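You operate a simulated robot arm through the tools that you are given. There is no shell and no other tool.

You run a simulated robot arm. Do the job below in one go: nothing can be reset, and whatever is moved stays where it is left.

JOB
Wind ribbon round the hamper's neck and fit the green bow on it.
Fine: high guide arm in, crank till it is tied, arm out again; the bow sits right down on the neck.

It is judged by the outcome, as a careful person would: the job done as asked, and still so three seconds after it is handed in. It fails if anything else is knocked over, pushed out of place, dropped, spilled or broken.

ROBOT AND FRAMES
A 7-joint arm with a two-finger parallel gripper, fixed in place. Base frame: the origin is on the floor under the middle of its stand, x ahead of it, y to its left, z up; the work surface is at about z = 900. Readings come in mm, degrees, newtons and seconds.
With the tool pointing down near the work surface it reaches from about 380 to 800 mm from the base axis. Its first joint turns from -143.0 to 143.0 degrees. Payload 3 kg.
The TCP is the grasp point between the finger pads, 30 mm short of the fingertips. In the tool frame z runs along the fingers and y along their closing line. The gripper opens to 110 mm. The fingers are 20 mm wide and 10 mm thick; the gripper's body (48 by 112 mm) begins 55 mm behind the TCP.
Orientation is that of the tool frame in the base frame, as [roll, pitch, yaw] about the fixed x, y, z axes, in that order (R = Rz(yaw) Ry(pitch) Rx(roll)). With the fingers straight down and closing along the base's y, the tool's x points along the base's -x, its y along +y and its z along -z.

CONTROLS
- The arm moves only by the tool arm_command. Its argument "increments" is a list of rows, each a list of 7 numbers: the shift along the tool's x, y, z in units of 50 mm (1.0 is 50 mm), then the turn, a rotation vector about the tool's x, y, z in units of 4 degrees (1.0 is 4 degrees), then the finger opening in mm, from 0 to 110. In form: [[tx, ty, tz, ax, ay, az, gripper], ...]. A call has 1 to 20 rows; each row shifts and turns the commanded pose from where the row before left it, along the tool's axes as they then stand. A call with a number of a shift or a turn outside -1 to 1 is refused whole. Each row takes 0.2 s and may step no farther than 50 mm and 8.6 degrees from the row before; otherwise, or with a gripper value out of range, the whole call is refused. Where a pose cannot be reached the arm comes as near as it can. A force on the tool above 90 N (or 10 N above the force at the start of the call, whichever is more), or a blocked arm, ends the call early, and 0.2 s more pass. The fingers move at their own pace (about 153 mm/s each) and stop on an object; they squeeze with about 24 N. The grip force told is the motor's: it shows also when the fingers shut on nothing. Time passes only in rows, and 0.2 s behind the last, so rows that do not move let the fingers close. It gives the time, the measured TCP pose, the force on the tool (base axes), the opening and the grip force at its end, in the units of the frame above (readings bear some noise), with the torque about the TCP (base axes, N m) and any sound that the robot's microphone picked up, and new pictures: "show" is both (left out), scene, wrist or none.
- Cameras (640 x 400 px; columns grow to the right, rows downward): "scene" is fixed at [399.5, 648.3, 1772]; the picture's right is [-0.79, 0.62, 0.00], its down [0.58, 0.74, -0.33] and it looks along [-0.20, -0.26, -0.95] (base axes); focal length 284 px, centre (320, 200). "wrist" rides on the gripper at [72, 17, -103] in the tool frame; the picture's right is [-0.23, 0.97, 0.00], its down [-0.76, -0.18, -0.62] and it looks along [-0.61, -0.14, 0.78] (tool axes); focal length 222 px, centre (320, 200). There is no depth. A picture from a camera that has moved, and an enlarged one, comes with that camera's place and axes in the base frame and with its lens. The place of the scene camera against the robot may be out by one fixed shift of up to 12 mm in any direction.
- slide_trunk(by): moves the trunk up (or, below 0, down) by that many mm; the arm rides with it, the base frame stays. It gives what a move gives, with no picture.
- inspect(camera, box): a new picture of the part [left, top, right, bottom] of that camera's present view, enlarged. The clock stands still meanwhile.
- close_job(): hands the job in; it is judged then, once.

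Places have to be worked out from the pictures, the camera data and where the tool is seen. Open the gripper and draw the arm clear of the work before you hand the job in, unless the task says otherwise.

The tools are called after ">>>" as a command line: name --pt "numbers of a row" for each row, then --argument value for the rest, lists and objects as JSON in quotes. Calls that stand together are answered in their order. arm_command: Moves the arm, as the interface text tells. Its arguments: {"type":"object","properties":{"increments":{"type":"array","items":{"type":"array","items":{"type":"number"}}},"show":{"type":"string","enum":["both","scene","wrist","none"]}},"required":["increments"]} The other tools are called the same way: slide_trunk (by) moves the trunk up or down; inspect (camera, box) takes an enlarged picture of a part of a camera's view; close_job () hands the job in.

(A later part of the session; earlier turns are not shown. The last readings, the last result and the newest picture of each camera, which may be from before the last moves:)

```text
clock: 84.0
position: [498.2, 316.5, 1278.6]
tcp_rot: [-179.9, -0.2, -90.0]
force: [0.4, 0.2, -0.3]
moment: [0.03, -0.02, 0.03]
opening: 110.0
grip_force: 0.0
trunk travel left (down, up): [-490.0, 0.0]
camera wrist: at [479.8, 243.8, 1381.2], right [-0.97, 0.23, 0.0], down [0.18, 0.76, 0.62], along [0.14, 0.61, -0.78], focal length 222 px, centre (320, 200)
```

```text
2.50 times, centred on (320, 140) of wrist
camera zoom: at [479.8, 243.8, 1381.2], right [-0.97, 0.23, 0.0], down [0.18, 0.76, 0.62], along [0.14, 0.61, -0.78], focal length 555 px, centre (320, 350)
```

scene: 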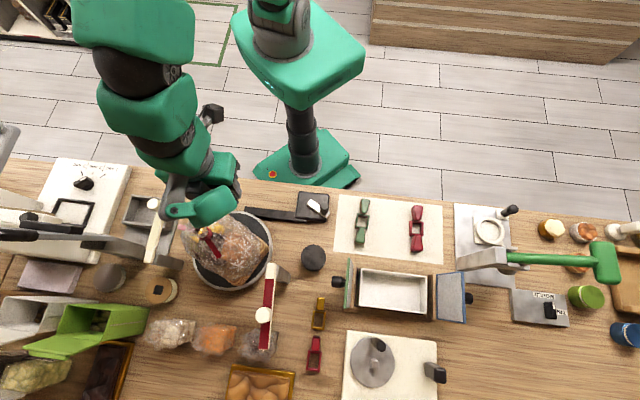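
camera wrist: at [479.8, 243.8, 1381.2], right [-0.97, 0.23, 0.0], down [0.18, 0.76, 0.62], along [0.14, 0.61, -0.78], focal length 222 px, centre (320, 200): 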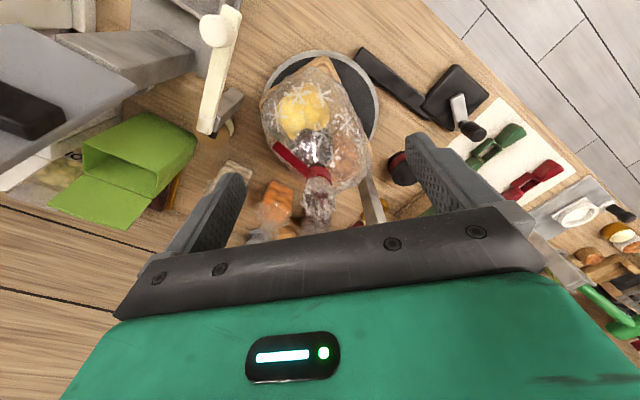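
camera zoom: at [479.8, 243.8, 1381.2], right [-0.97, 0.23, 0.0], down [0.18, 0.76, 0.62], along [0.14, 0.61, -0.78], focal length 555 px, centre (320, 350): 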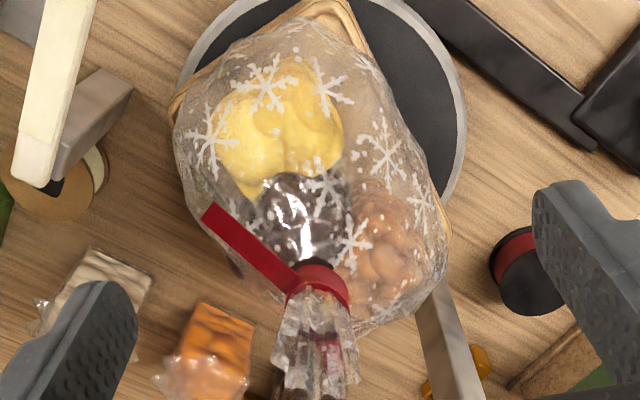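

All three sight lines agree: neck axis at (513.3, 388.2), band z 1158–1178, gathered top about 1208. Now I head to the green bow (about (157, 553), long axis ≈ 45°), turning the tool to close across it.

>>> arm_command --pt "0 0 0 0 0 0.944 80" --pt "0 0 0 0 0 0.944 80" --pt "0 0 0 0 0 0.944 80" --pt "0 0 0 0 0 0.944 80" --pt "0 0 0 0 0 0.944 80" --pt "0 0 0 0 0 0.944 80" --pt "0 0 0 0 0 0.944 80" --pt "0 0 0 0 0 0.944 80" --pt "0 0 0 0 0 0.944 80" --pt "0 0 0 0 0 0.944 80" --pt "0 0 0 0 0 0.944 80" --pt "0 0 0 0 0 0.944 80" --show "none"

>>> arm_command --pt "0.169 0.907 0 0 0 0 80" --pt "0.169 0.907 0 0 0 0 80" --pt "0.169 0.907 0 0 0 0 80" --pt "0.169 0.907 0 0 0 0 80" --pt "0.169 0.907 0 0 0 0 80" --pt "0.169 0.907 0 0 0 0 80" --pt "0.169 0.907 0 0 0 0 80" --pt "0.169 0.907 0 0 0 0 80" --pt "0.169 0.907 0 0 0 0 80" --pt "0 0 0.9 0 0 0 80" --pt "0 0 0.9 0 0 0 80" --pt "0 0 0.9 0 0 0 80" --pt "0 0 0.9 0 0 0 80" --pt "0 0 0.9 0 0 0 80" --pt "0 0 0 0 0 0 80" --show "both"

>>> inspect --camera "wrist" --box '[220, 20, 440, 220]'

```text
clock: 86.6
position: [497.9, 316.5, 1278.1]
tcp_rot: [-179.8, 0.0, -135.6]
force: [0.0, -0.6, 0.1]
moment: [0.01, 0.01, 0.01]
opening: 79.9
grip_force: 0.1
trunk travel left (down, up): [-490.0, 0.0]
```

```text
clock: 89.8
position: [156.6, 555.0, 1054.7]
tcp_rot: [-179.8, -0.1, -135.4]
force: [0.4, 0.5, -0.2]
moment: [-0.04, -0.02, -0.02]
opening: 79.7
grip_force: 0.2
trunk travel left (down, up): [-490.0, 0.0]
camera wrist: at [93.2, 516.2, 1156.4], right [-0.52, 0.85, 0.0], down [0.67, 0.41, 0.62], along [0.53, 0.32, -0.78], focal length 222 px, centre (320, 200)
```

scene: 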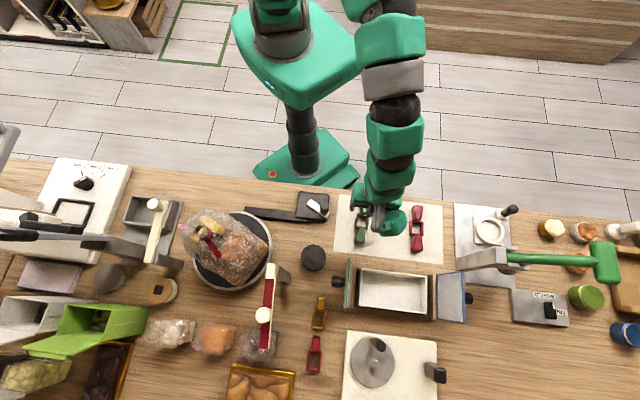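
wrist: 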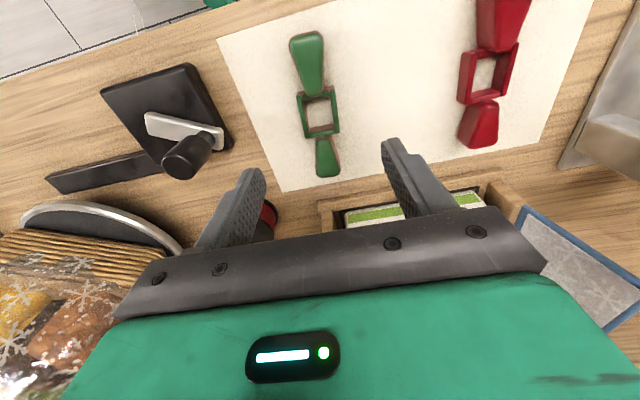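

```text
2.00 times, centred on (330, 120) of wrist
camera zoom: at [93.2, 516.2, 1156.4], right [-0.52, 0.85, 0.0], down [0.67, 0.41, 0.62], along [0.53, 0.32, -0.78], focal length 444 px, centre (300, 360)
```

zoom: 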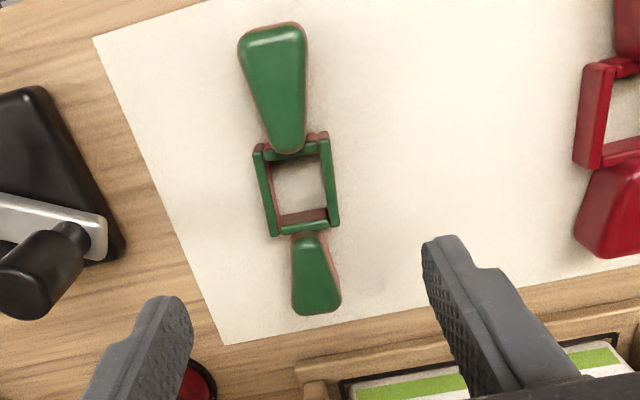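

The bow is measured at centre (157, 555.4), axis 41°, ring about 37 by 46 mm outside. I trim yaw by 3.4° and come down to just above it for a close look.

>>> arm_command --pt "0 0 0.5 0 0 0.85 80" --pt "0 0 0.6 0 0 0 80" --pt "0 0 0.6 0 0 0 80" --pt "0 0 0 0 0 0 80" --show "wrist"

>>> inspect --camera "wrist" --box '[220, 60, 420, 220]'

```text
clock: 90.8
position: [157.5, 554.5, 968.2]
tcp_rot: [-179.8, 0.1, -138.9]
force: [-0.4, -0.7, -0.3]
moment: [0.04, -0.02, -0.01]
opening: 79.7
grip_force: 0.0
trunk travel left (down, up): [-490.0, 0.0]
camera wrist: at [90.7, 518.9, 1070.8], right [-0.47, 0.88, 0.0], down [0.69, 0.37, 0.62], along [0.55, 0.29, -0.78], focal length 222 px, centre (320, 200)
```

wrist: 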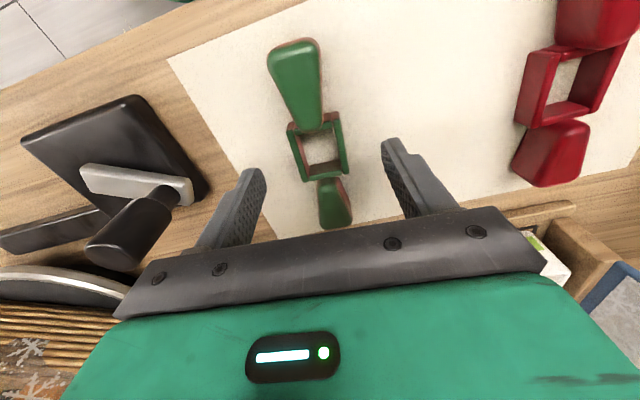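

```text
2.50 times, centred on (320, 140) of wrist
camera zoom: at [90.7, 518.9, 1070.8], right [-0.47, 0.88, 0.0], down [0.69, 0.37, 0.62], along [0.55, 0.29, -0.78], focal length 555 px, centre (320, 350)
```

zoom: 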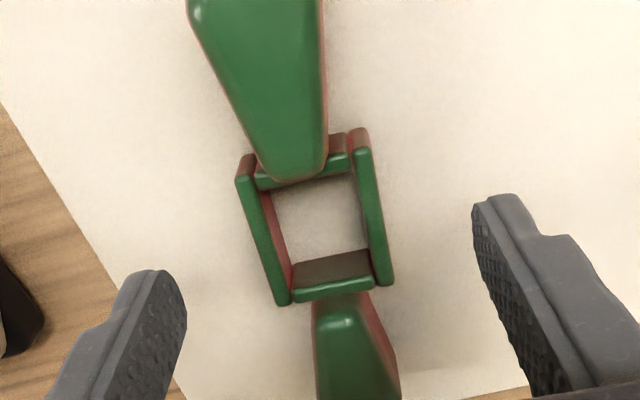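

The ring top is at z ≈ 919 and centred under the tool within 1 mm. I descend so the fingertips reach about z 906 and close on the ring's sides.

>>> arm_command --pt "0 0 0.317 0 0 0 70" --pt "0 0 0.317 0 0 0 70" --pt "0 0 0 0 0 0 70" --show "wrist"

>>> inspect --camera "wrist" --box '[220, 80, 420, 240]'

```text
clock: 91.6
position: [156.8, 554.4, 935.6]
tcp_rot: [-179.8, 0.0, -138.8]
force: [-0.1, 0.9, -0.4]
moment: [0.01, -0.02, -0.01]
opening: 70.2
grip_force: 0.1
trunk travel left (down, up): [-490.0, 0.0]
camera wrist: at [90.0, 519.2, 1038.7], right [-0.47, 0.88, 0.0], down [0.69, 0.37, 0.62], along [0.55, 0.29, -0.78], focal length 222 px, centre (320, 200)
```

wrist: 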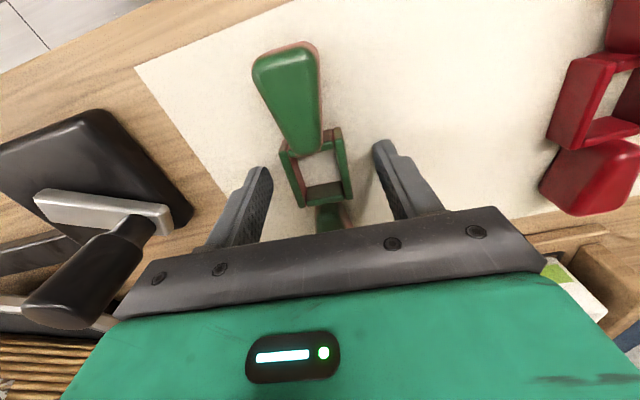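

```text
2.50 times, centred on (320, 160) of wrist
camera zoom: at [90.0, 519.2, 1038.7], right [-0.47, 0.88, 0.0], down [0.69, 0.37, 0.62], along [0.55, 0.29, -0.78], focal length 555 px, centre (320, 300)
```

zoom: 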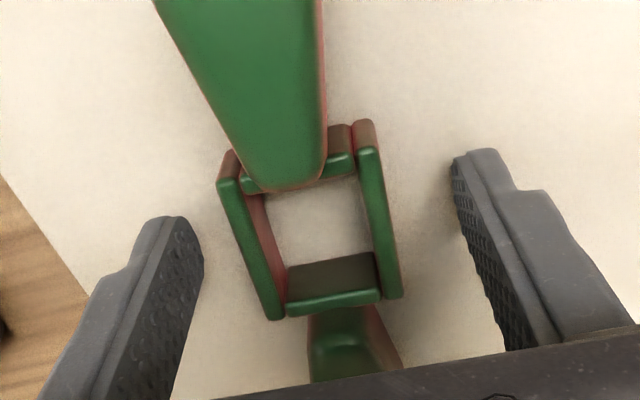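

The ring lies between the fingers with free clearance. I close on it.

>>> arm_command --pt "0 0 0 0 0 0 30" --pt "0 0 0 0 0 0 30" --pt "0 0 0 0 0 0 30" --show "wrist"

>>> inspect --camera "wrist" --box '[220, 80, 420, 240]'

```text
clock: 92.4
position: [157.4, 553.9, 936.4]
tcp_rot: [-179.8, 0.0, -138.7]
force: [-0.5, 0.9, 1.4]
moment: [0.0, -0.01, 0.0]
opening: 39.0
grip_force: 23.8
trunk travel left (down, up): [-490.0, 0.0]
camera wrist: at [90.0, 519.0, 1038.8], right [-0.47, 0.88, 0.0], down [0.69, 0.37, 0.62], along [0.55, 0.29, -0.78], focal length 222 px, centre (320, 200)
```

wrist: 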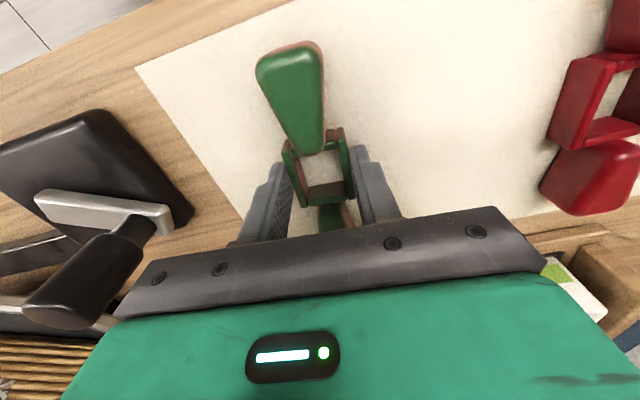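

```text
2.50 times, centred on (320, 160) of wrist
camera zoom: at [90.0, 519.0, 1038.8], right [-0.47, 0.88, 0.0], down [0.69, 0.37, 0.62], along [0.55, 0.29, -0.78], focal length 555 px, centre (320, 300)
```

zoom: 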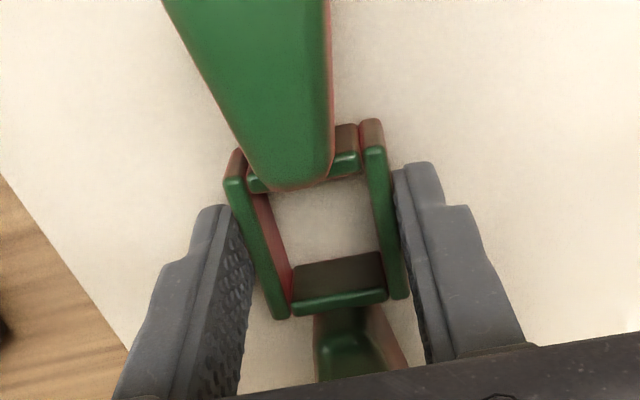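

Gripped at 39 mm, ring centred on the tool within about 1 mm. I lift straight up and check the bow stays level.

>>> arm_command --pt "0 0 -0.3 0 0 0 30" --pt "0 0 -0.6 0 0 0 30" --pt "0 0 -0.8 0 0 0 30" --pt "0 0 -0.8 0 0 0 30" --pt "0 0 -0.8 0 0 0 30" --pt "0 0 -0.8 0 0 0 30" --pt "0 0 -0.8 0 0 0 30" --pt "0 0 -0.8 0 0 0 30" --pt "0 0 -0.8 0 0 0 30" --pt "0 0 -0.8 0 0 0 30" --pt "0 0 0 0 0 0 30" --show "both"

>>> inspect --camera "wrist" --box '[220, 60, 420, 240]'

```text
clock: 94.8
position: [156.2, 551.6, 1301.4]
tcp_rot: [-179.7, 0.0, -138.9]
force: [-0.4, -0.3, 0.4]
moment: [0.05, 0.02, -0.02]
opening: 30.1
grip_force: 0.1
trunk travel left (down, up): [-490.0, 0.0]
camera wrist: at [89.9, 517.3, 1403.4], right [-0.47, 0.88, 0.0], down [0.69, 0.37, 0.62], along [0.55, 0.29, -0.78], focal length 222 px, centre (320, 200)
```

scene: 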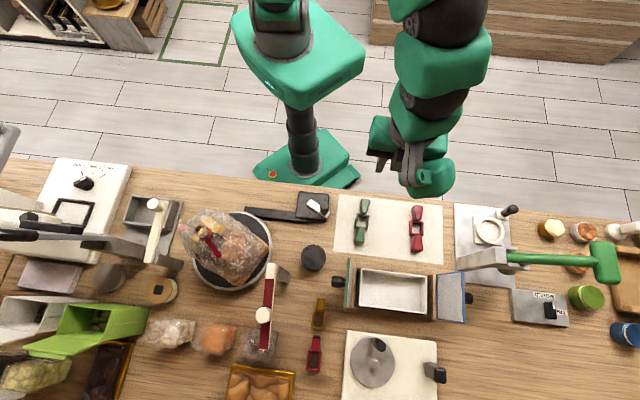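
wrist: 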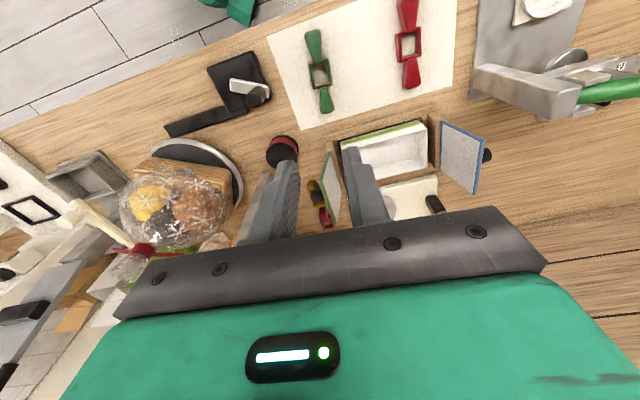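

```text
2.22 times, centred on (320, 150) of wrist
camera zoom: at [89.9, 517.3, 1403.4], right [-0.47, 0.88, 0.0], down [0.69, 0.37, 0.62], along [0.55, 0.29, -0.78], focal length 494 px, centre (320, 311)
```

zoom: 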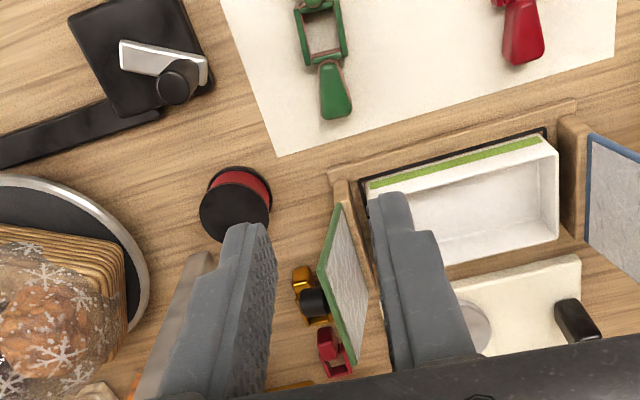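

The bow slipped out on lifting and is still lying in place on the mat; 12 mm of overlap was too little. I go back down over it to regrip deeper and squeeze with a smaller opening command.

>>> arm_command --pt "0 0 0.8 0 0 0 70" --pt "0 0 0.8 0 0 0 70" --pt "0 0 0.8 0 0 0 70" --pt "0 0 0.8 0 0 0 70" --pt "0 0 0.8 0 0 0 70" --pt "0 0 0.8 0 0 0 70" --pt "0 0 0.8 0 0 0 70" --pt "0 0 0.8 0 0 0 70" --pt "0 0 0.25 0 0 0 70" --pt "0 0 0 0 0 0 70" --show "wrist"

>>> inspect --camera "wrist" --box '[220, 60, 420, 220]'

```text
clock: 97.0
position: [156.9, 551.2, 968.4]
tcp_rot: [-179.8, 0.0, -139.0]
force: [-0.5, 1.6, 0.4]
moment: [0.01, -0.02, 0.02]
opening: 69.7
grip_force: 0.1
trunk travel left (down, up): [-490.0, 0.0]
camera wrist: at [89.8, 516.9, 1070.9], right [-0.47, 0.88, 0.0], down [0.69, 0.37, 0.62], along [0.55, 0.29, -0.78], focal length 222 px, centre (320, 200)
```

wrist: 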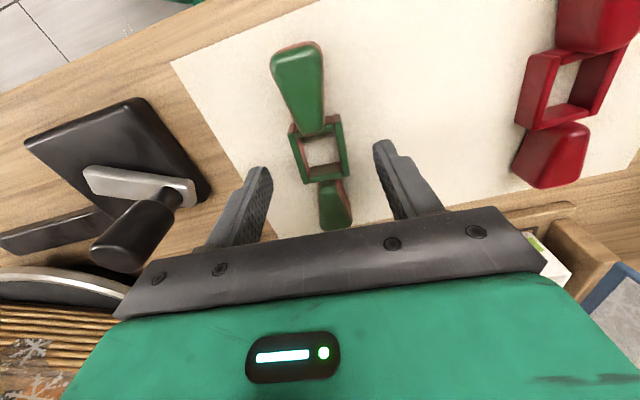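

```text
2.50 times, centred on (320, 140) of wrist
camera zoom: at [89.8, 516.9, 1070.9], right [-0.47, 0.88, 0.0], down [0.69, 0.37, 0.62], along [0.55, 0.29, -0.78], focal length 555 px, centre (320, 350)
```

zoom: 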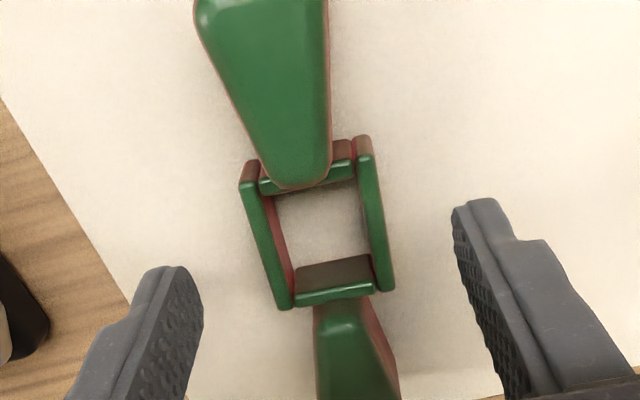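

The bow is unmoved. I shift 3 mm to centre, descend about 3 mm lower than before, and close harder.

>>> arm_command --pt "-0.068 0 0.34 0 0 0 60" --pt "0 0 0.3 0 0 0 60" --pt "0 0 0.07 0 0 0 60" --pt "0 0 0 0 0 0 60" --show "wrist"

>>> arm_command --pt "0 0 0 0 0 0 5" --pt "0 0 0 0 0 0 5" --pt "0 0 0 0 0 0 5" --pt "0 0 0 0 0 0 5" --show "wrist"

>>> inspect --camera "wrist" --box '[220, 80, 420, 240]'

```text
clock: 98.0
position: [159.3, 555.5, 933.0]
tcp_rot: [-179.8, -0.1, -138.8]
force: [0.4, 0.2, -0.1]
moment: [0.0, 0.02, -0.02]
opening: 60.1
grip_force: 0.0
trunk travel left (down, up): [-490.0, 0.0]
camera wrist: at [91.7, 520.5, 1035.7], right [-0.47, 0.88, 0.0], down [0.69, 0.37, 0.62], along [0.55, 0.29, -0.78], focal length 222 px, centre (320, 200)
```

wrist: 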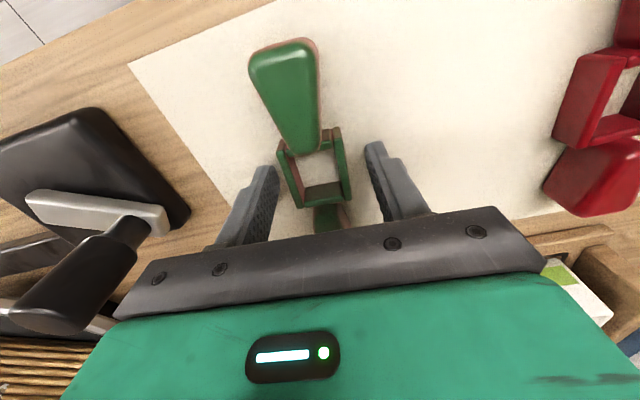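

```text
clock: 99.0
position: [158.2, 554.7, 933.9]
tcp_rot: [-179.9, 0.0, -138.8]
force: [0.1, -0.6, -1.4]
moment: [-0.02, 0.02, -0.03]
opening: 39.1
grip_force: 24.3
trunk travel left (down, up): [-490.0, 0.0]
camera wrist: at [91.7, 520.4, 1035.8], right [-0.47, 0.88, 0.0], down [0.69, 0.37, 0.62], along [0.55, 0.29, -0.78], focal length 222 px, centre (320, 200)
```

wrist: 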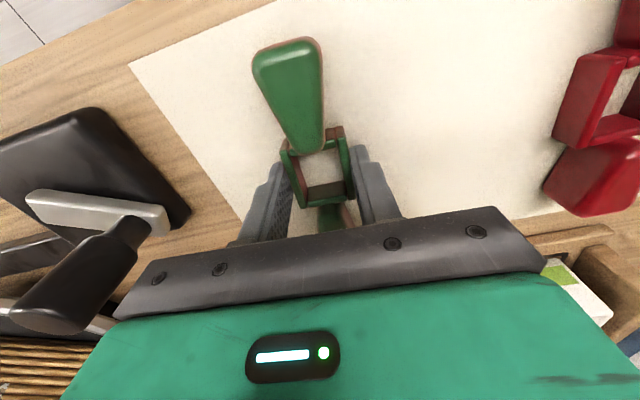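

```text
2.50 times, centred on (320, 160) of wrist
camera zoom: at [91.7, 520.4, 1035.8], right [-0.47, 0.88, 0.0], down [0.69, 0.37, 0.62], along [0.55, 0.29, -0.78], focal length 555 px, centre (320, 300)
```

zoom: 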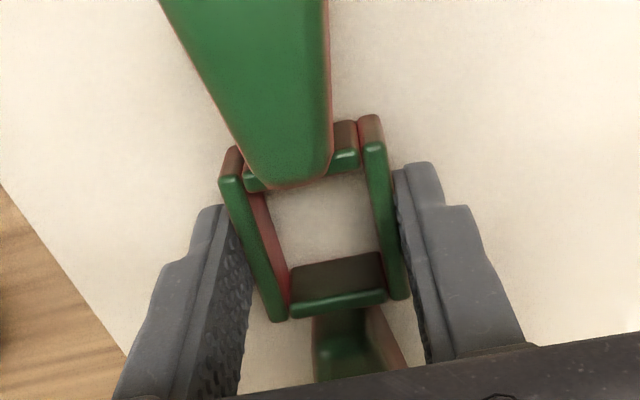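

Gripped again at 39 mm with deeper overlap. I lift slowly by a small amount and check whether it comes along.

>>> arm_command --pt "0 0 -0.05 0 0 0 5" --pt "0 0 -0.05 0 0 0 5" --pt "0 0 -0.1 0 0 0 5" --pt "0 0 -0.1 0 0 0 5" --pt "0 0 -0.1 0 0 0 5" --pt "0 0 0 0 0 0 5" --show "wrist"

>>> inspect --camera "wrist" --box '[220, 80, 420, 240]'

```text
clock: 100.4
position: [159.3, 554.6, 953.6]
tcp_rot: [-179.8, 0.0, -138.9]
force: [0.0, -0.9, -0.3]
moment: [0.03, -0.01, 0.01]
opening: 39.0
grip_force: 23.5
trunk travel left (down, up): [-490.0, 0.0]
camera wrist: at [92.9, 519.7, 1055.0], right [-0.47, 0.88, 0.0], down [0.69, 0.37, 0.62], along [0.55, 0.29, -0.78], focal length 222 px, centre (320, 200)
```

wrist: 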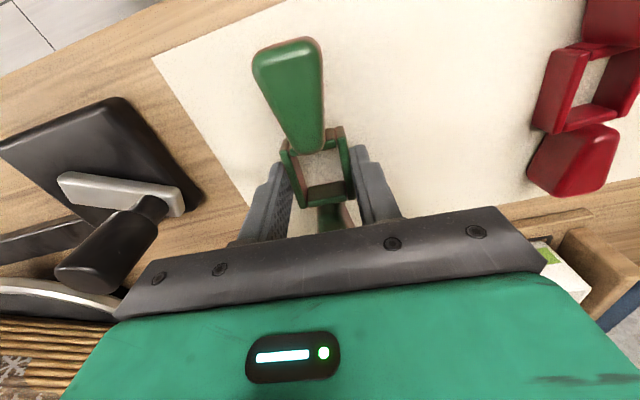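

```text
2.50 times, centred on (320, 160) of wrist
camera zoom: at [92.9, 519.7, 1055.0], right [-0.47, 0.88, 0.0], down [0.69, 0.37, 0.62], along [0.55, 0.29, -0.78], focal length 555 px, centre (320, 300)
```

zoom: 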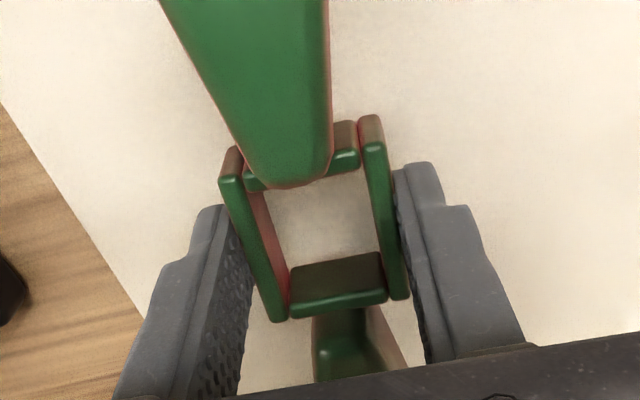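

The bow is coming up with the gripper. I continue lifting at a gentle pace.

>>> arm_command --pt "0 0 -0.15 0 0 0 5" --pt "0 0 -0.2 0 0 0 5" --pt "0 0 -0.25 0 0 0 5" --pt "0 0 -0.3 0 0 0 5" --pt "0 0 -0.35 0 0 0 5" --pt "0 0 -0.4 0 0 0 5" --pt "0 0 -0.4 0 0 0 5" --pt "0 0 -0.4 0 0 0 5" --pt "0 0 -0.4 0 0 0 5" --pt "0 0 -0.4 0 0 0 5" --pt "0 0 -0.4 0 0 0 5" --pt "0 0 -0.4 0 0 0 5" --pt "0 0 -0.4 0 0 0 5" --pt "0 0 -0.4 0 0 0 5" --pt "0 0 -0.4 0 0 0 5" --pt "0 0 -0.4 0 0 0 5" --pt "0 0 -0.35 0 0 0 5" --pt "0 0 -0.25 0 0 0 5" --pt "0 0 -0.15 0 0 0 5" --pt "0 0 0 0 0 0 5" --show "both"

>>> inspect --camera "wrist" --box '[220, 80, 420, 240]'

```text
clock: 104.6
position: [158.1, 555.7, 1275.6]
tcp_rot: [-179.8, 0.1, -138.8]
force: [-0.3, -0.3, -0.7]
moment: [-0.01, 0.0, -0.02]
opening: 38.9
grip_force: 23.6
trunk travel left (down, up): [-490.0, 0.0]
camera wrist: at [91.8, 521.0, 1376.2], right [-0.47, 0.88, 0.0], down [0.69, 0.37, 0.62], along [0.55, 0.29, -0.78], focal length 222 px, centre (320, 200)
```

scene: 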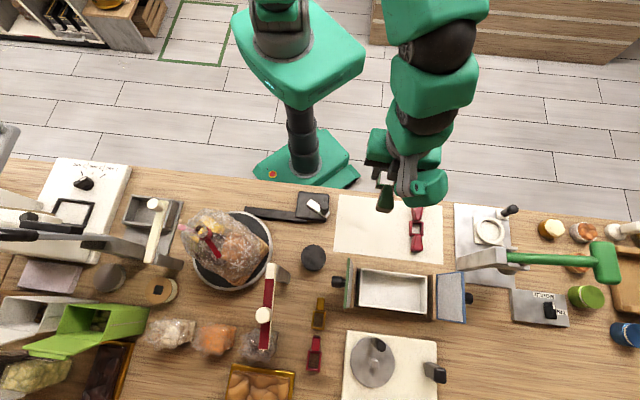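
wrist: 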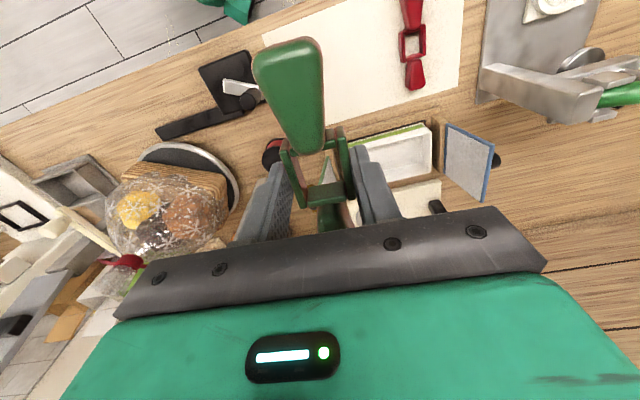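

```text
2.50 times, centred on (320, 160) of wrist
camera zoom: at [91.8, 521.0, 1376.2], right [-0.47, 0.88, 0.0], down [0.69, 0.37, 0.62], along [0.55, 0.29, -0.78], focal length 555 px, centre (320, 300)
```

zoom: 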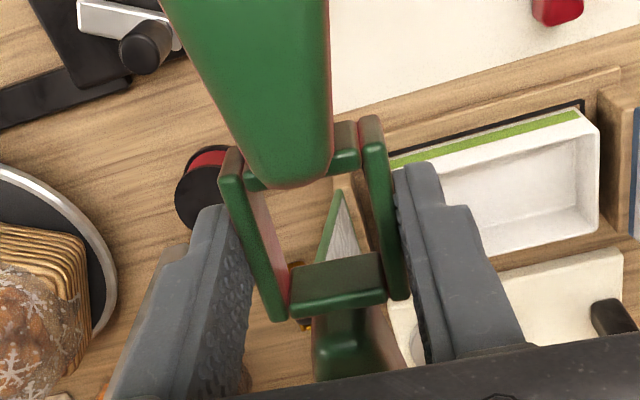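

The bow is firmly held and level, ring centre within 1.3 mm of the tool. I carry it smoothly to directly above the neck at (513, 388), ring bottom staying above the gathered top.

>>> arm_command --pt "-0.12 -0.3 -0.1 0 0 0 5" --pt "-0.2 -0.45 -0.1 0 0 0 5" --pt "-0.2224 -0.5143 -0.1 0 0 0 5" --pt "-0.2224 -0.5143 0 0 0 0 5" --pt "-0.2224 -0.5143 0 0 0 0 5" --pt "-0.2224 -0.5143 0 0 0 0 5" --pt "-0.2224 -0.5143 0 0 0 0 5" --pt "-0.2224 -0.5143 0 0 0 0 5" --pt "-0.2224 -0.5143 0 0 0 0 5" --pt "-0.2224 -0.5143 0 0 0 0 5" --pt "-0.2224 -0.5143 0 0 0 0 5" --pt "-0.2224 -0.5143 0 0 0 0 5" --pt "-0.2224 -0.5143 0 0 0 0 5" --pt "-0.2224 -0.5143 0 0 0 0 5" --pt "-0.1256 -0.2783 0 0 0 0 5" --pt "0 0 0 0 0 0 5" --pt "0 0 0 0 0 0 5" --show "both"

>>> inspect --camera "wrist" --box '[200, 60, 440, 240]'

>>> inspect --camera "scene" --box '[130, 170, 310, 300]'

```text
clock: 108.2
position: [513.0, 388.3, 1288.6]
tcp_rot: [-179.8, 0.0, -138.8]
force: [0.3, 0.0, -1.5]
moment: [-0.01, -0.01, 0.02]
opening: 38.8
grip_force: 23.5
trunk travel left (down, up): [-490.0, 0.0]
camera wrist: at [446.1, 352.7, 1391.8], right [-0.47, 0.88, 0.0], down [0.69, 0.37, 0.62], along [0.55, 0.29, -0.78], focal length 222 px, centre (320, 200)
```

scene: 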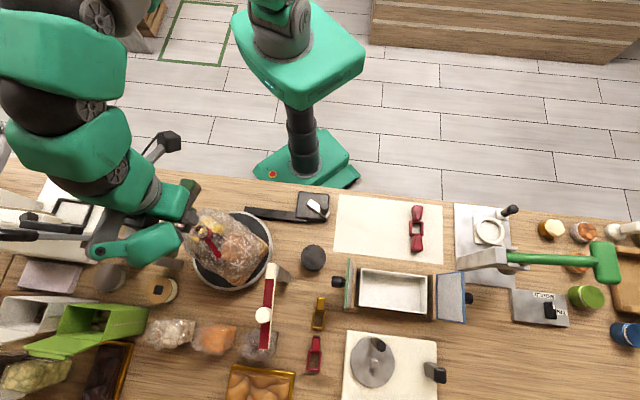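
wrist: 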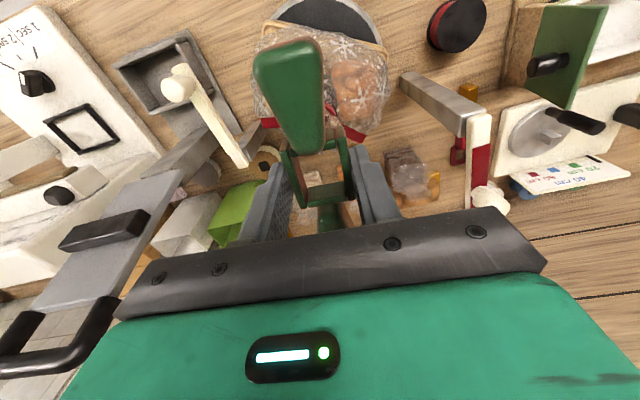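

```text
2.22 times, centred on (320, 150) of wrist
camera zoom: at [446.1, 352.7, 1391.8], right [-0.47, 0.88, 0.0], down [0.69, 0.37, 0.62], along [0.55, 0.29, -0.78], focal length 494 px, centre (320, 311)
```

zoom: 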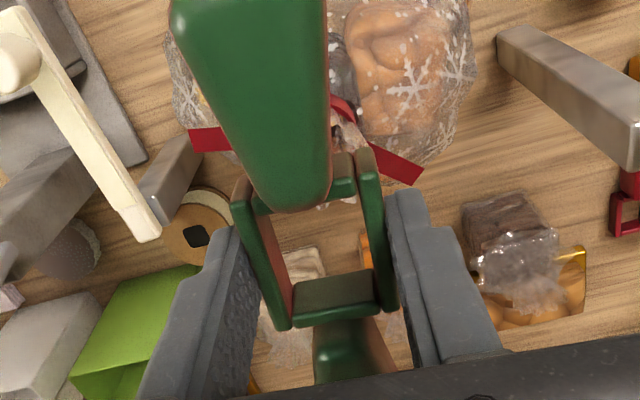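

```text
3.08 times, centred on (220, 235) of scene
camera zoom: at [399.5, 648.3, 1772.0], right [-0.79, 0.62, 0.0], down [0.58, 0.74, -0.33], along [-0.2, -0.26, -0.95], focal length 873 px, centre (628, 92)
```

zoom: 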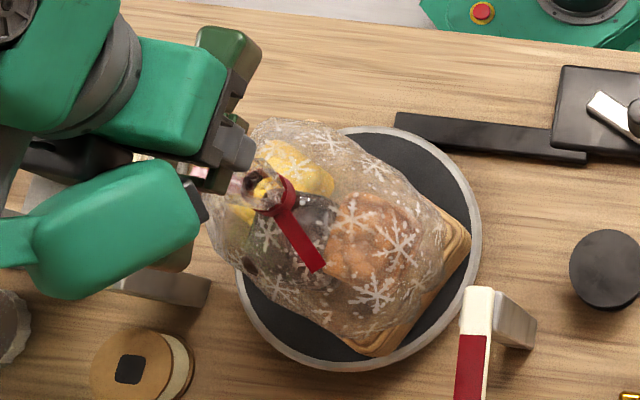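

Everything lines up: TCP is at (513.0, 388.3) over the neck. I lower gently, first to bring the ring around the gathered top, checking force.

>>> arm_command --pt "0 0 0.2 0 0 0 5" --pt "0 0 0.2 0 0 0 5" --pt "0 0 0.2 0 0 0 5" --pt "0 0 0.15 0 0 0 5" --pt "0 0 0.1 0 0 0 5" --pt "0 0 0.1 0 0 0 5" --pt "0 0 0 0 0 0 5" --show "both"

>>> inspect --camera "wrist" --box '[200, 60, 440, 240]'

>>> inspect --camera "scene" --box '[150, 180, 270, 270]'

```text
clock: 109.8
position: [512.1, 386.5, 1240.9]
tcp_rot: [-179.9, 0.0, -138.9]
force: [-0.5, -0.1, -1.0]
moment: [0.0, 0.03, -0.02]
opening: 38.9
grip_force: 23.8
trunk travel left (down, up): [-490.0, 0.0]
camera wrist: at [445.9, 352.1, 1343.5], right [-0.47, 0.88, 0.0], down [0.69, 0.37, 0.62], along [0.55, 0.29, -0.78], focal length 222 px, centre (320, 200)
```

scene: 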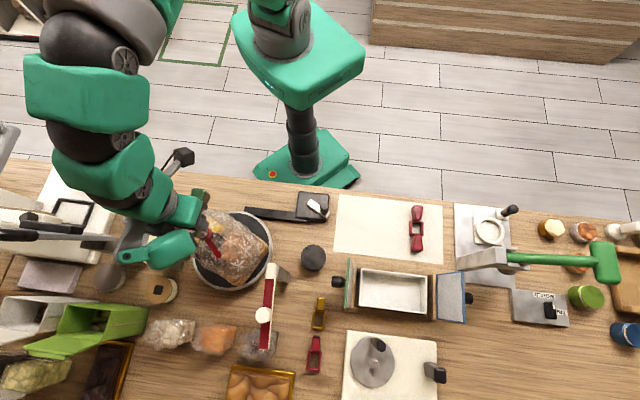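
wrist: 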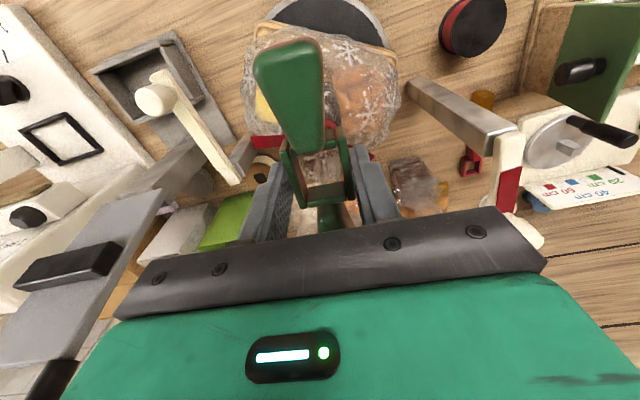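

```text
2.22 times, centred on (320, 150) of wrist
camera zoom: at [445.9, 352.1, 1343.5], right [-0.47, 0.88, 0.0], down [0.69, 0.37, 0.62], along [0.55, 0.29, -0.78], focal length 494 px, centre (320, 311)
```

zoom: 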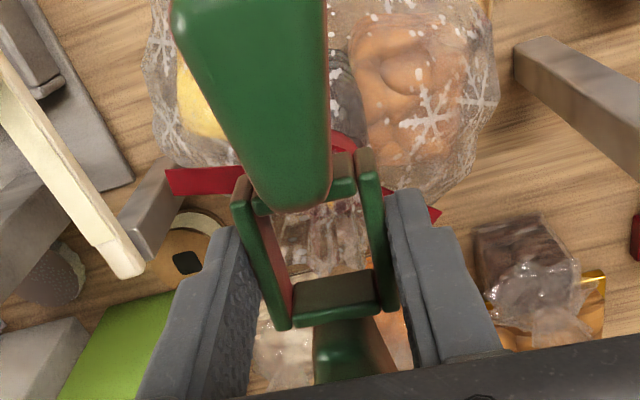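

```text
4.44 times, centred on (210, 225) of scene
camera zoom: at [399.5, 648.3, 1772.0], right [-0.79, 0.62, 0.0], down [0.58, 0.74, -0.33], along [-0.2, -0.26, -0.95], focal length 1262 px, centre (809, 89)
```

zoom: 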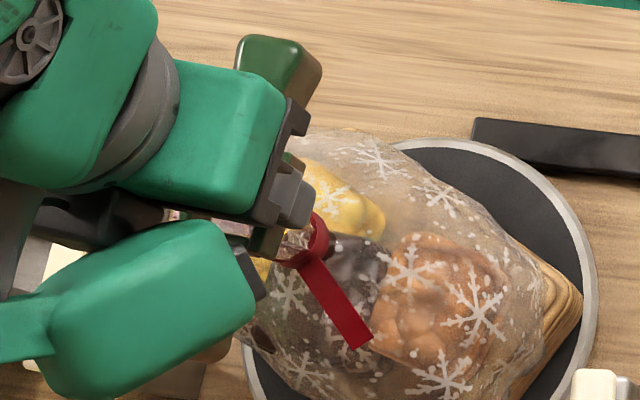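

The gathered top is visible centred inside the ring, no contact yet. I continue down 25 mm.

>>> arm_command --pt "0 0 0.1 0 0 0 5" --pt "0 0 0.1 0 0 0 5" --pt "0 0 0.1 0 0 0 5" --pt "0 0 0.1 0 0 0 5" --pt "0 0 0.1 0 0 0 5" --pt "0 0 0 0 0 0 5" --show "both"

>>> inspect --camera "wrist" --box '[200, 60, 440, 240]'

>>> inspect --camera "scene" --box '[150, 180, 270, 270]'

```text
clock: 111.2
position: [510.5, 385.6, 1218.0]
tcp_rot: [-179.8, 0.1, -138.7]
force: [-2.0, 3.9, 28.1]
moment: [0.0, -0.27, 0.0]
opening: 39.5
grip_force: 23.7
trunk travel left (down, up): [-490.0, 0.0]
camera wrist: at [444.0, 351.6, 1319.9], right [-0.47, 0.88, 0.0], down [0.69, 0.37, 0.63], along [0.55, 0.29, -0.78], focal length 222 px, centre (320, 200)
```

scene: 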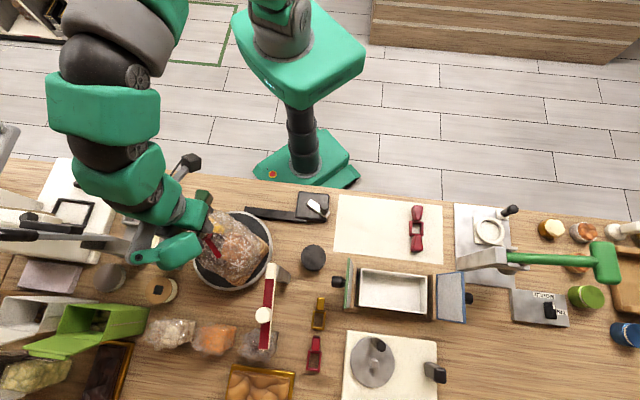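
wrist: 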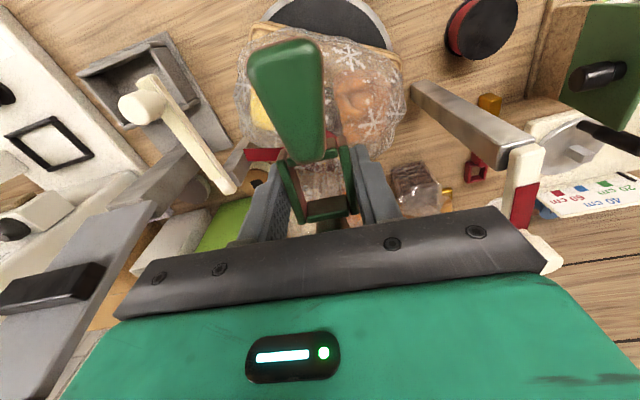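

```text
2.22 times, centred on (320, 150) of wrist
camera zoom: at [444.0, 351.6, 1319.9], right [-0.47, 0.88, 0.0], down [0.69, 0.37, 0.63], along [0.55, 0.29, -0.78], focal length 494 px, centre (320, 311)
```

zoom: 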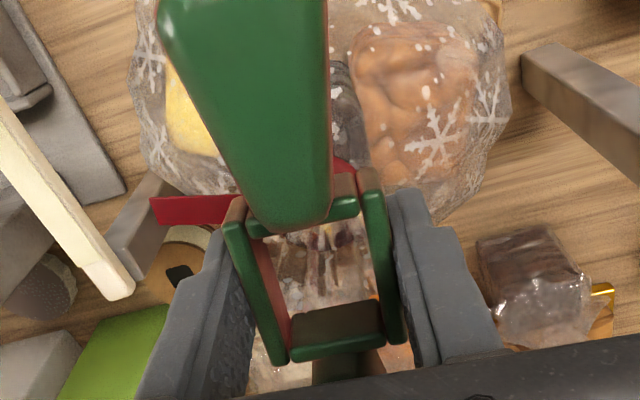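

```text
4.44 times, centred on (210, 225) of scene
camera zoom: at [399.5, 648.3, 1772.0], right [-0.79, 0.62, 0.0], down [0.58, 0.74, -0.33], along [-0.2, -0.26, -0.95], focal length 1262 px, centre (809, 89)
```

zoom: 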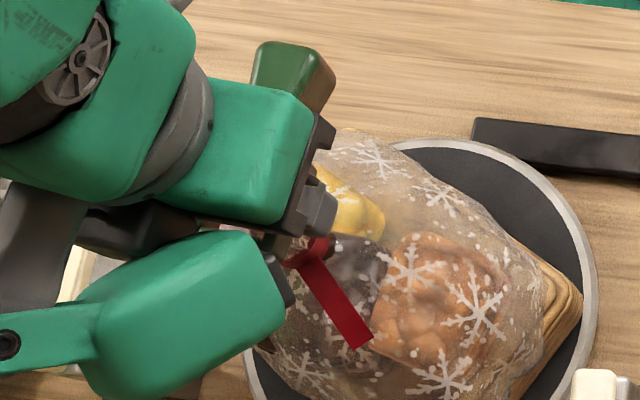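

The ring met the gathered top (28 N) and the bow slid up in the grip instead of passing over it, so alignment must be finer. I back up 15 mm and look closely at the ring opening and the tuft.

>>> arm_command --pt "0 0 -0.1 0 0 0 5" --pt "0 0 -0.1 0 0 0 5" --pt "0 0 -0.1 0 0 0 5" --pt "0 0 0 0 0 0 5" --show "wrist"

>>> inspect --camera "wrist" --box '[270, 110, 390, 230]'

>>> inspect --camera "scene" --box '[180, 200, 250, 250]'

```text
clock: 112.2
position: [511.4, 386.5, 1231.0]
tcp_rot: [-179.8, -0.1, -138.9]
force: [-0.6, 0.0, -0.8]
moment: [0.02, -0.01, -0.01]
opening: 39.4
grip_force: 24.1
trunk travel left (down, up): [-490.0, 0.0]
camera wrist: at [446.0, 352.0, 1334.0], right [-0.47, 0.88, 0.0], down [0.69, 0.37, 0.62], along [0.55, 0.29, -0.78], focal length 222 px, centre (320, 200)
```

wrist: 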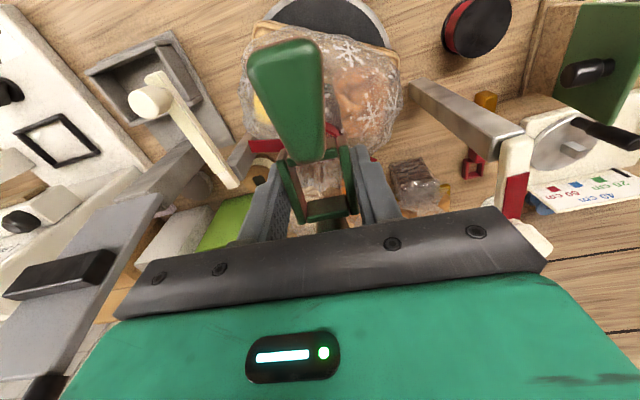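

```text
3.33 times, centred on (330, 170) of wrist
camera zoom: at [446.0, 352.0, 1334.0], right [-0.47, 0.88, 0.0], down [0.69, 0.37, 0.62], along [0.55, 0.29, -0.78], focal length 740 px, centre (287, 300)
```

zoom: 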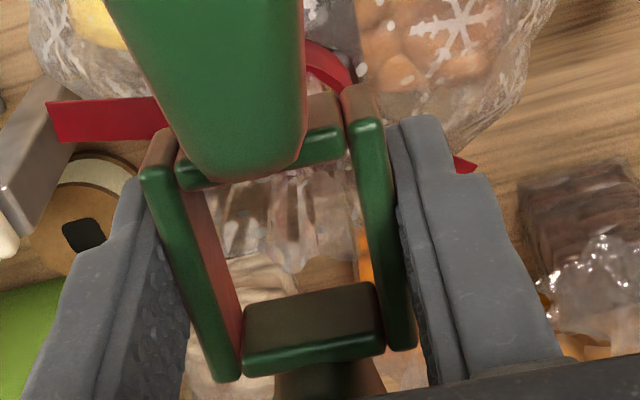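

```text
8.00 times, centred on (215, 225) of scene
camera zoom: at [399.5, 648.3, 1772.0], right [-0.79, 0.62, 0.0], down [0.58, 0.74, -0.33], along [-0.2, -0.26, -0.95], focal length 2271 px, centre (1160, 0)
```

zoom: 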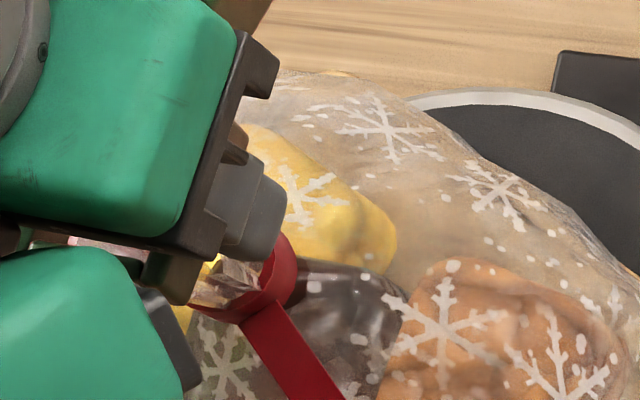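

Re-measuring the gathered top itself puts its centre near (515, 391), about 4 mm further out than the ring. I shift about 4 mm outward and try lowering in small, force-checked steps.

>>> arm_command --pt "-0.076 0.014 0 0 0 0 5" --pt "0 0 0.1 0 0 0 5" --pt "0 0 0.1 0 0 0 5" --pt "0 0 0.05 0 0 0 5" --pt "0 0 0 0 0 0 5" --show "none"

>>> arm_command --pt "0 0 0.05 0 0 0 5" --pt "0 0 0.05 0 0 0 5" --pt "0 0 0 0 0 0 5" --show "wrist"

>>> inspect --camera "wrist" --box '[270, 110, 390, 230]'

```text
clock: 113.4
position: [514.4, 390.9, 1219.5]
tcp_rot: [-179.9, 0.0, -138.9]
force: [0.5, 0.9, 0.0]
moment: [0.03, -0.03, 0.01]
opening: 39.5
grip_force: 23.5
trunk travel left (down, up): [-490.0, 0.0]
```

```text
clock: 114.2
position: [514.7, 389.4, 1214.8]
tcp_rot: [-179.7, 0.1, -138.8]
force: [2.7, 5.2, 29.1]
moment: [-0.14, -0.21, -0.03]
opening: 39.8
grip_force: 24.2
trunk travel left (down, up): [-490.0, 0.0]
camera wrist: at [447.4, 354.9, 1318.1], right [-0.47, 0.88, 0.0], down [0.69, 0.37, 0.63], along [0.55, 0.29, -0.78], focal length 222 px, centre (320, 200)
```

wrist: 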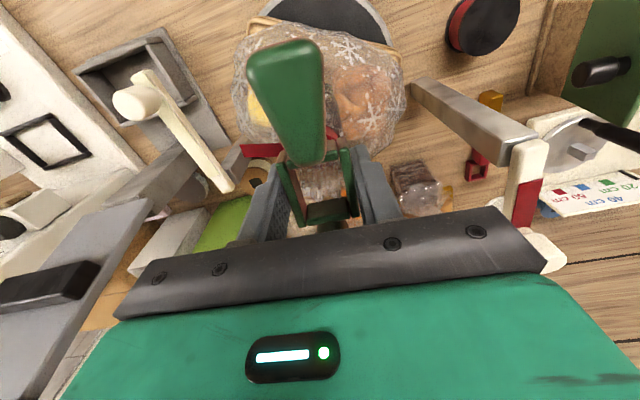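

```text
3.33 times, centred on (330, 170) of wrist
camera zoom: at [447.4, 354.9, 1318.1], right [-0.47, 0.88, 0.0], down [0.69, 0.37, 0.63], along [0.55, 0.29, -0.78], focal length 740 px, centre (287, 300)
```

zoom: 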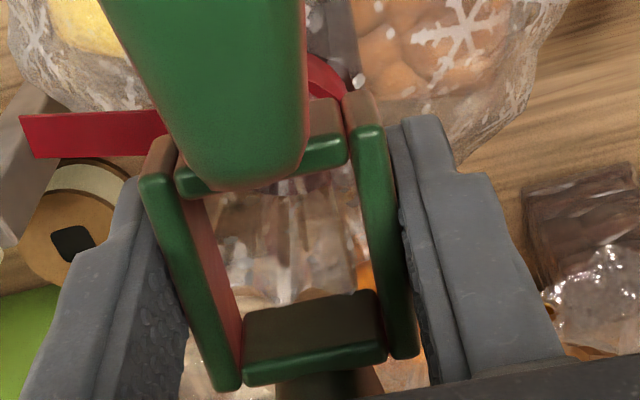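

Contact again at the tuft top with the reaction centred toward the -y side of the tool (about -9 mm) but now balanced along the bow's length. I back off 6 mm, shift 4 mm that way, and retry.

>>> arm_command --pt "0 0 -0.12 0 0 0 5" --pt "0 -0.08 0 0 0 0 5" --pt "0 0 0 0 0 0 5" --show "none"

>>> arm_command --pt "0 0 0.06 0 0 0 5" --pt "0 0 0.06 0 0 0 5" --pt "0 0 0 0 0 0 5" --show "wrist"

>>> inspect --camera "wrist" --box '[270, 110, 390, 230]'

```text
clock: 115.0
position: [517.3, 386.5, 1219.8]
tcp_rot: [-179.8, -0.1, -138.9]
force: [-2.9, 1.6, -0.7]
moment: [0.03, 0.04, -0.04]
opening: 39.1
grip_force: 23.7
trunk travel left (down, up): [-490.0, 0.0]
```

```text
clock: 115.8
position: [517.5, 386.2, 1215.4]
tcp_rot: [-179.8, 0.2, -138.8]
force: [2.6, -1.8, 16.4]
moment: [0.25, 0.22, -0.01]
opening: 39.7
grip_force: 23.7
trunk travel left (down, up): [-490.0, 0.0]
camera wrist: at [450.6, 351.6, 1316.9], right [-0.47, 0.88, 0.0], down [0.69, 0.37, 0.63], along [0.55, 0.29, -0.78], focal length 222 px, centre (320, 200)
```

wrist: 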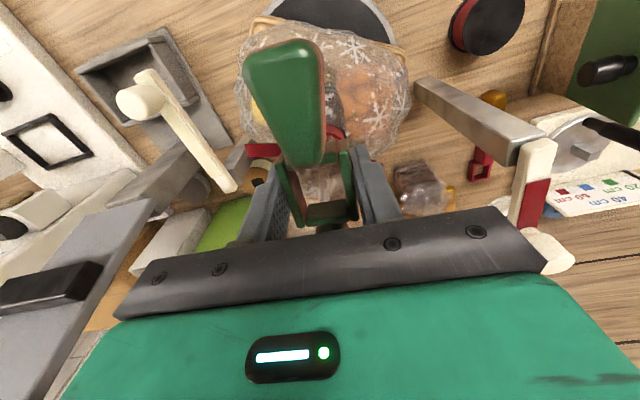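

```text
3.33 times, centred on (330, 170) of wrist
camera zoom: at [450.6, 351.6, 1316.9], right [-0.47, 0.88, 0.0], down [0.69, 0.37, 0.63], along [0.55, 0.29, -0.78], focal length 740 px, centre (287, 300)
```

zoom: 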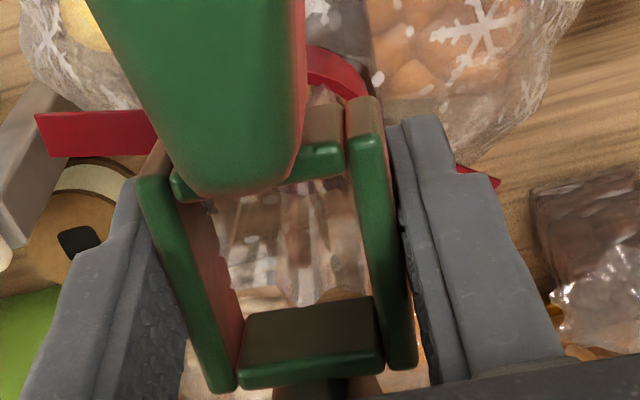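

Now the reaction flipped to the opposite wall, so the right centre lies between the two trials. I back off, shift back about 2 mm and retry.

>>> arm_command --pt "0 0 -0.12 0 0 0 5" --pt "0 0.044 0 0 0 0 5" --pt "0 0 0 0 0 0 5" --show "none"

>>> arm_command --pt "0 0 0.06 0 0 0 5" --pt "0 0 0.06 0 0 0 5" --pt "0 0 0.04 0 0 0 5" --pt "0 0 0 0 0 0 5" --show "wrist"

>>> inspect --camera "wrist" --box '[270, 110, 390, 230]'

```text
clock: 116.6
position: [514.5, 388.4, 1218.9]
tcp_rot: [-179.8, 0.1, -138.8]
force: [-0.3, 0.6, -0.5]
moment: [-0.02, 0.02, 0.0]
opening: 39.6
grip_force: 24.0
trunk travel left (down, up): [-490.0, 0.0]
```

```text
clock: 117.6
position: [516.1, 389.3, 1213.6]
tcp_rot: [-179.9, 0.1, -138.9]
force: [3.0, 2.4, 26.8]
moment: [-0.04, -0.09, 0.02]
opening: 39.4
grip_force: 24.2
trunk travel left (down, up): [-490.0, 0.0]
camera wrist: at [448.2, 353.9, 1316.0], right [-0.47, 0.88, 0.0], down [0.69, 0.37, 0.63], along [0.55, 0.29, -0.78], focal length 222 px, centre (320, 200)
```

wrist: 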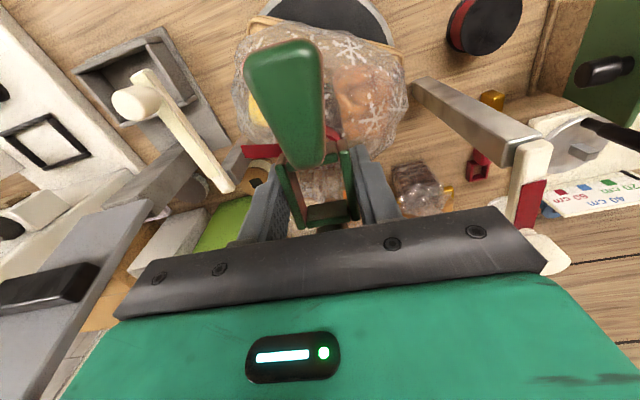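

```text
3.33 times, centred on (330, 170) of wrist
camera zoom: at [448.2, 353.9, 1316.0], right [-0.47, 0.88, 0.0], down [0.69, 0.37, 0.63], along [0.55, 0.29, -0.78], focal length 740 px, centre (287, 300)
```

zoom: 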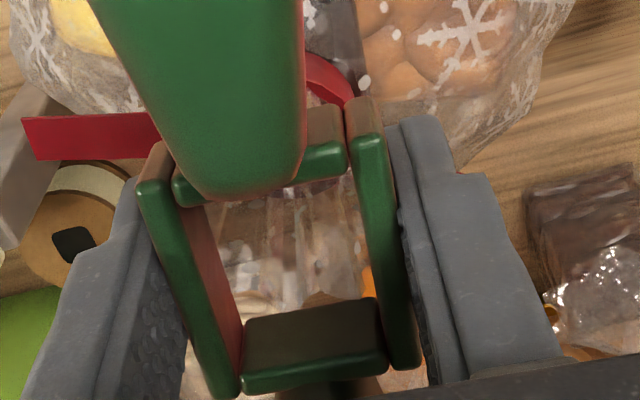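

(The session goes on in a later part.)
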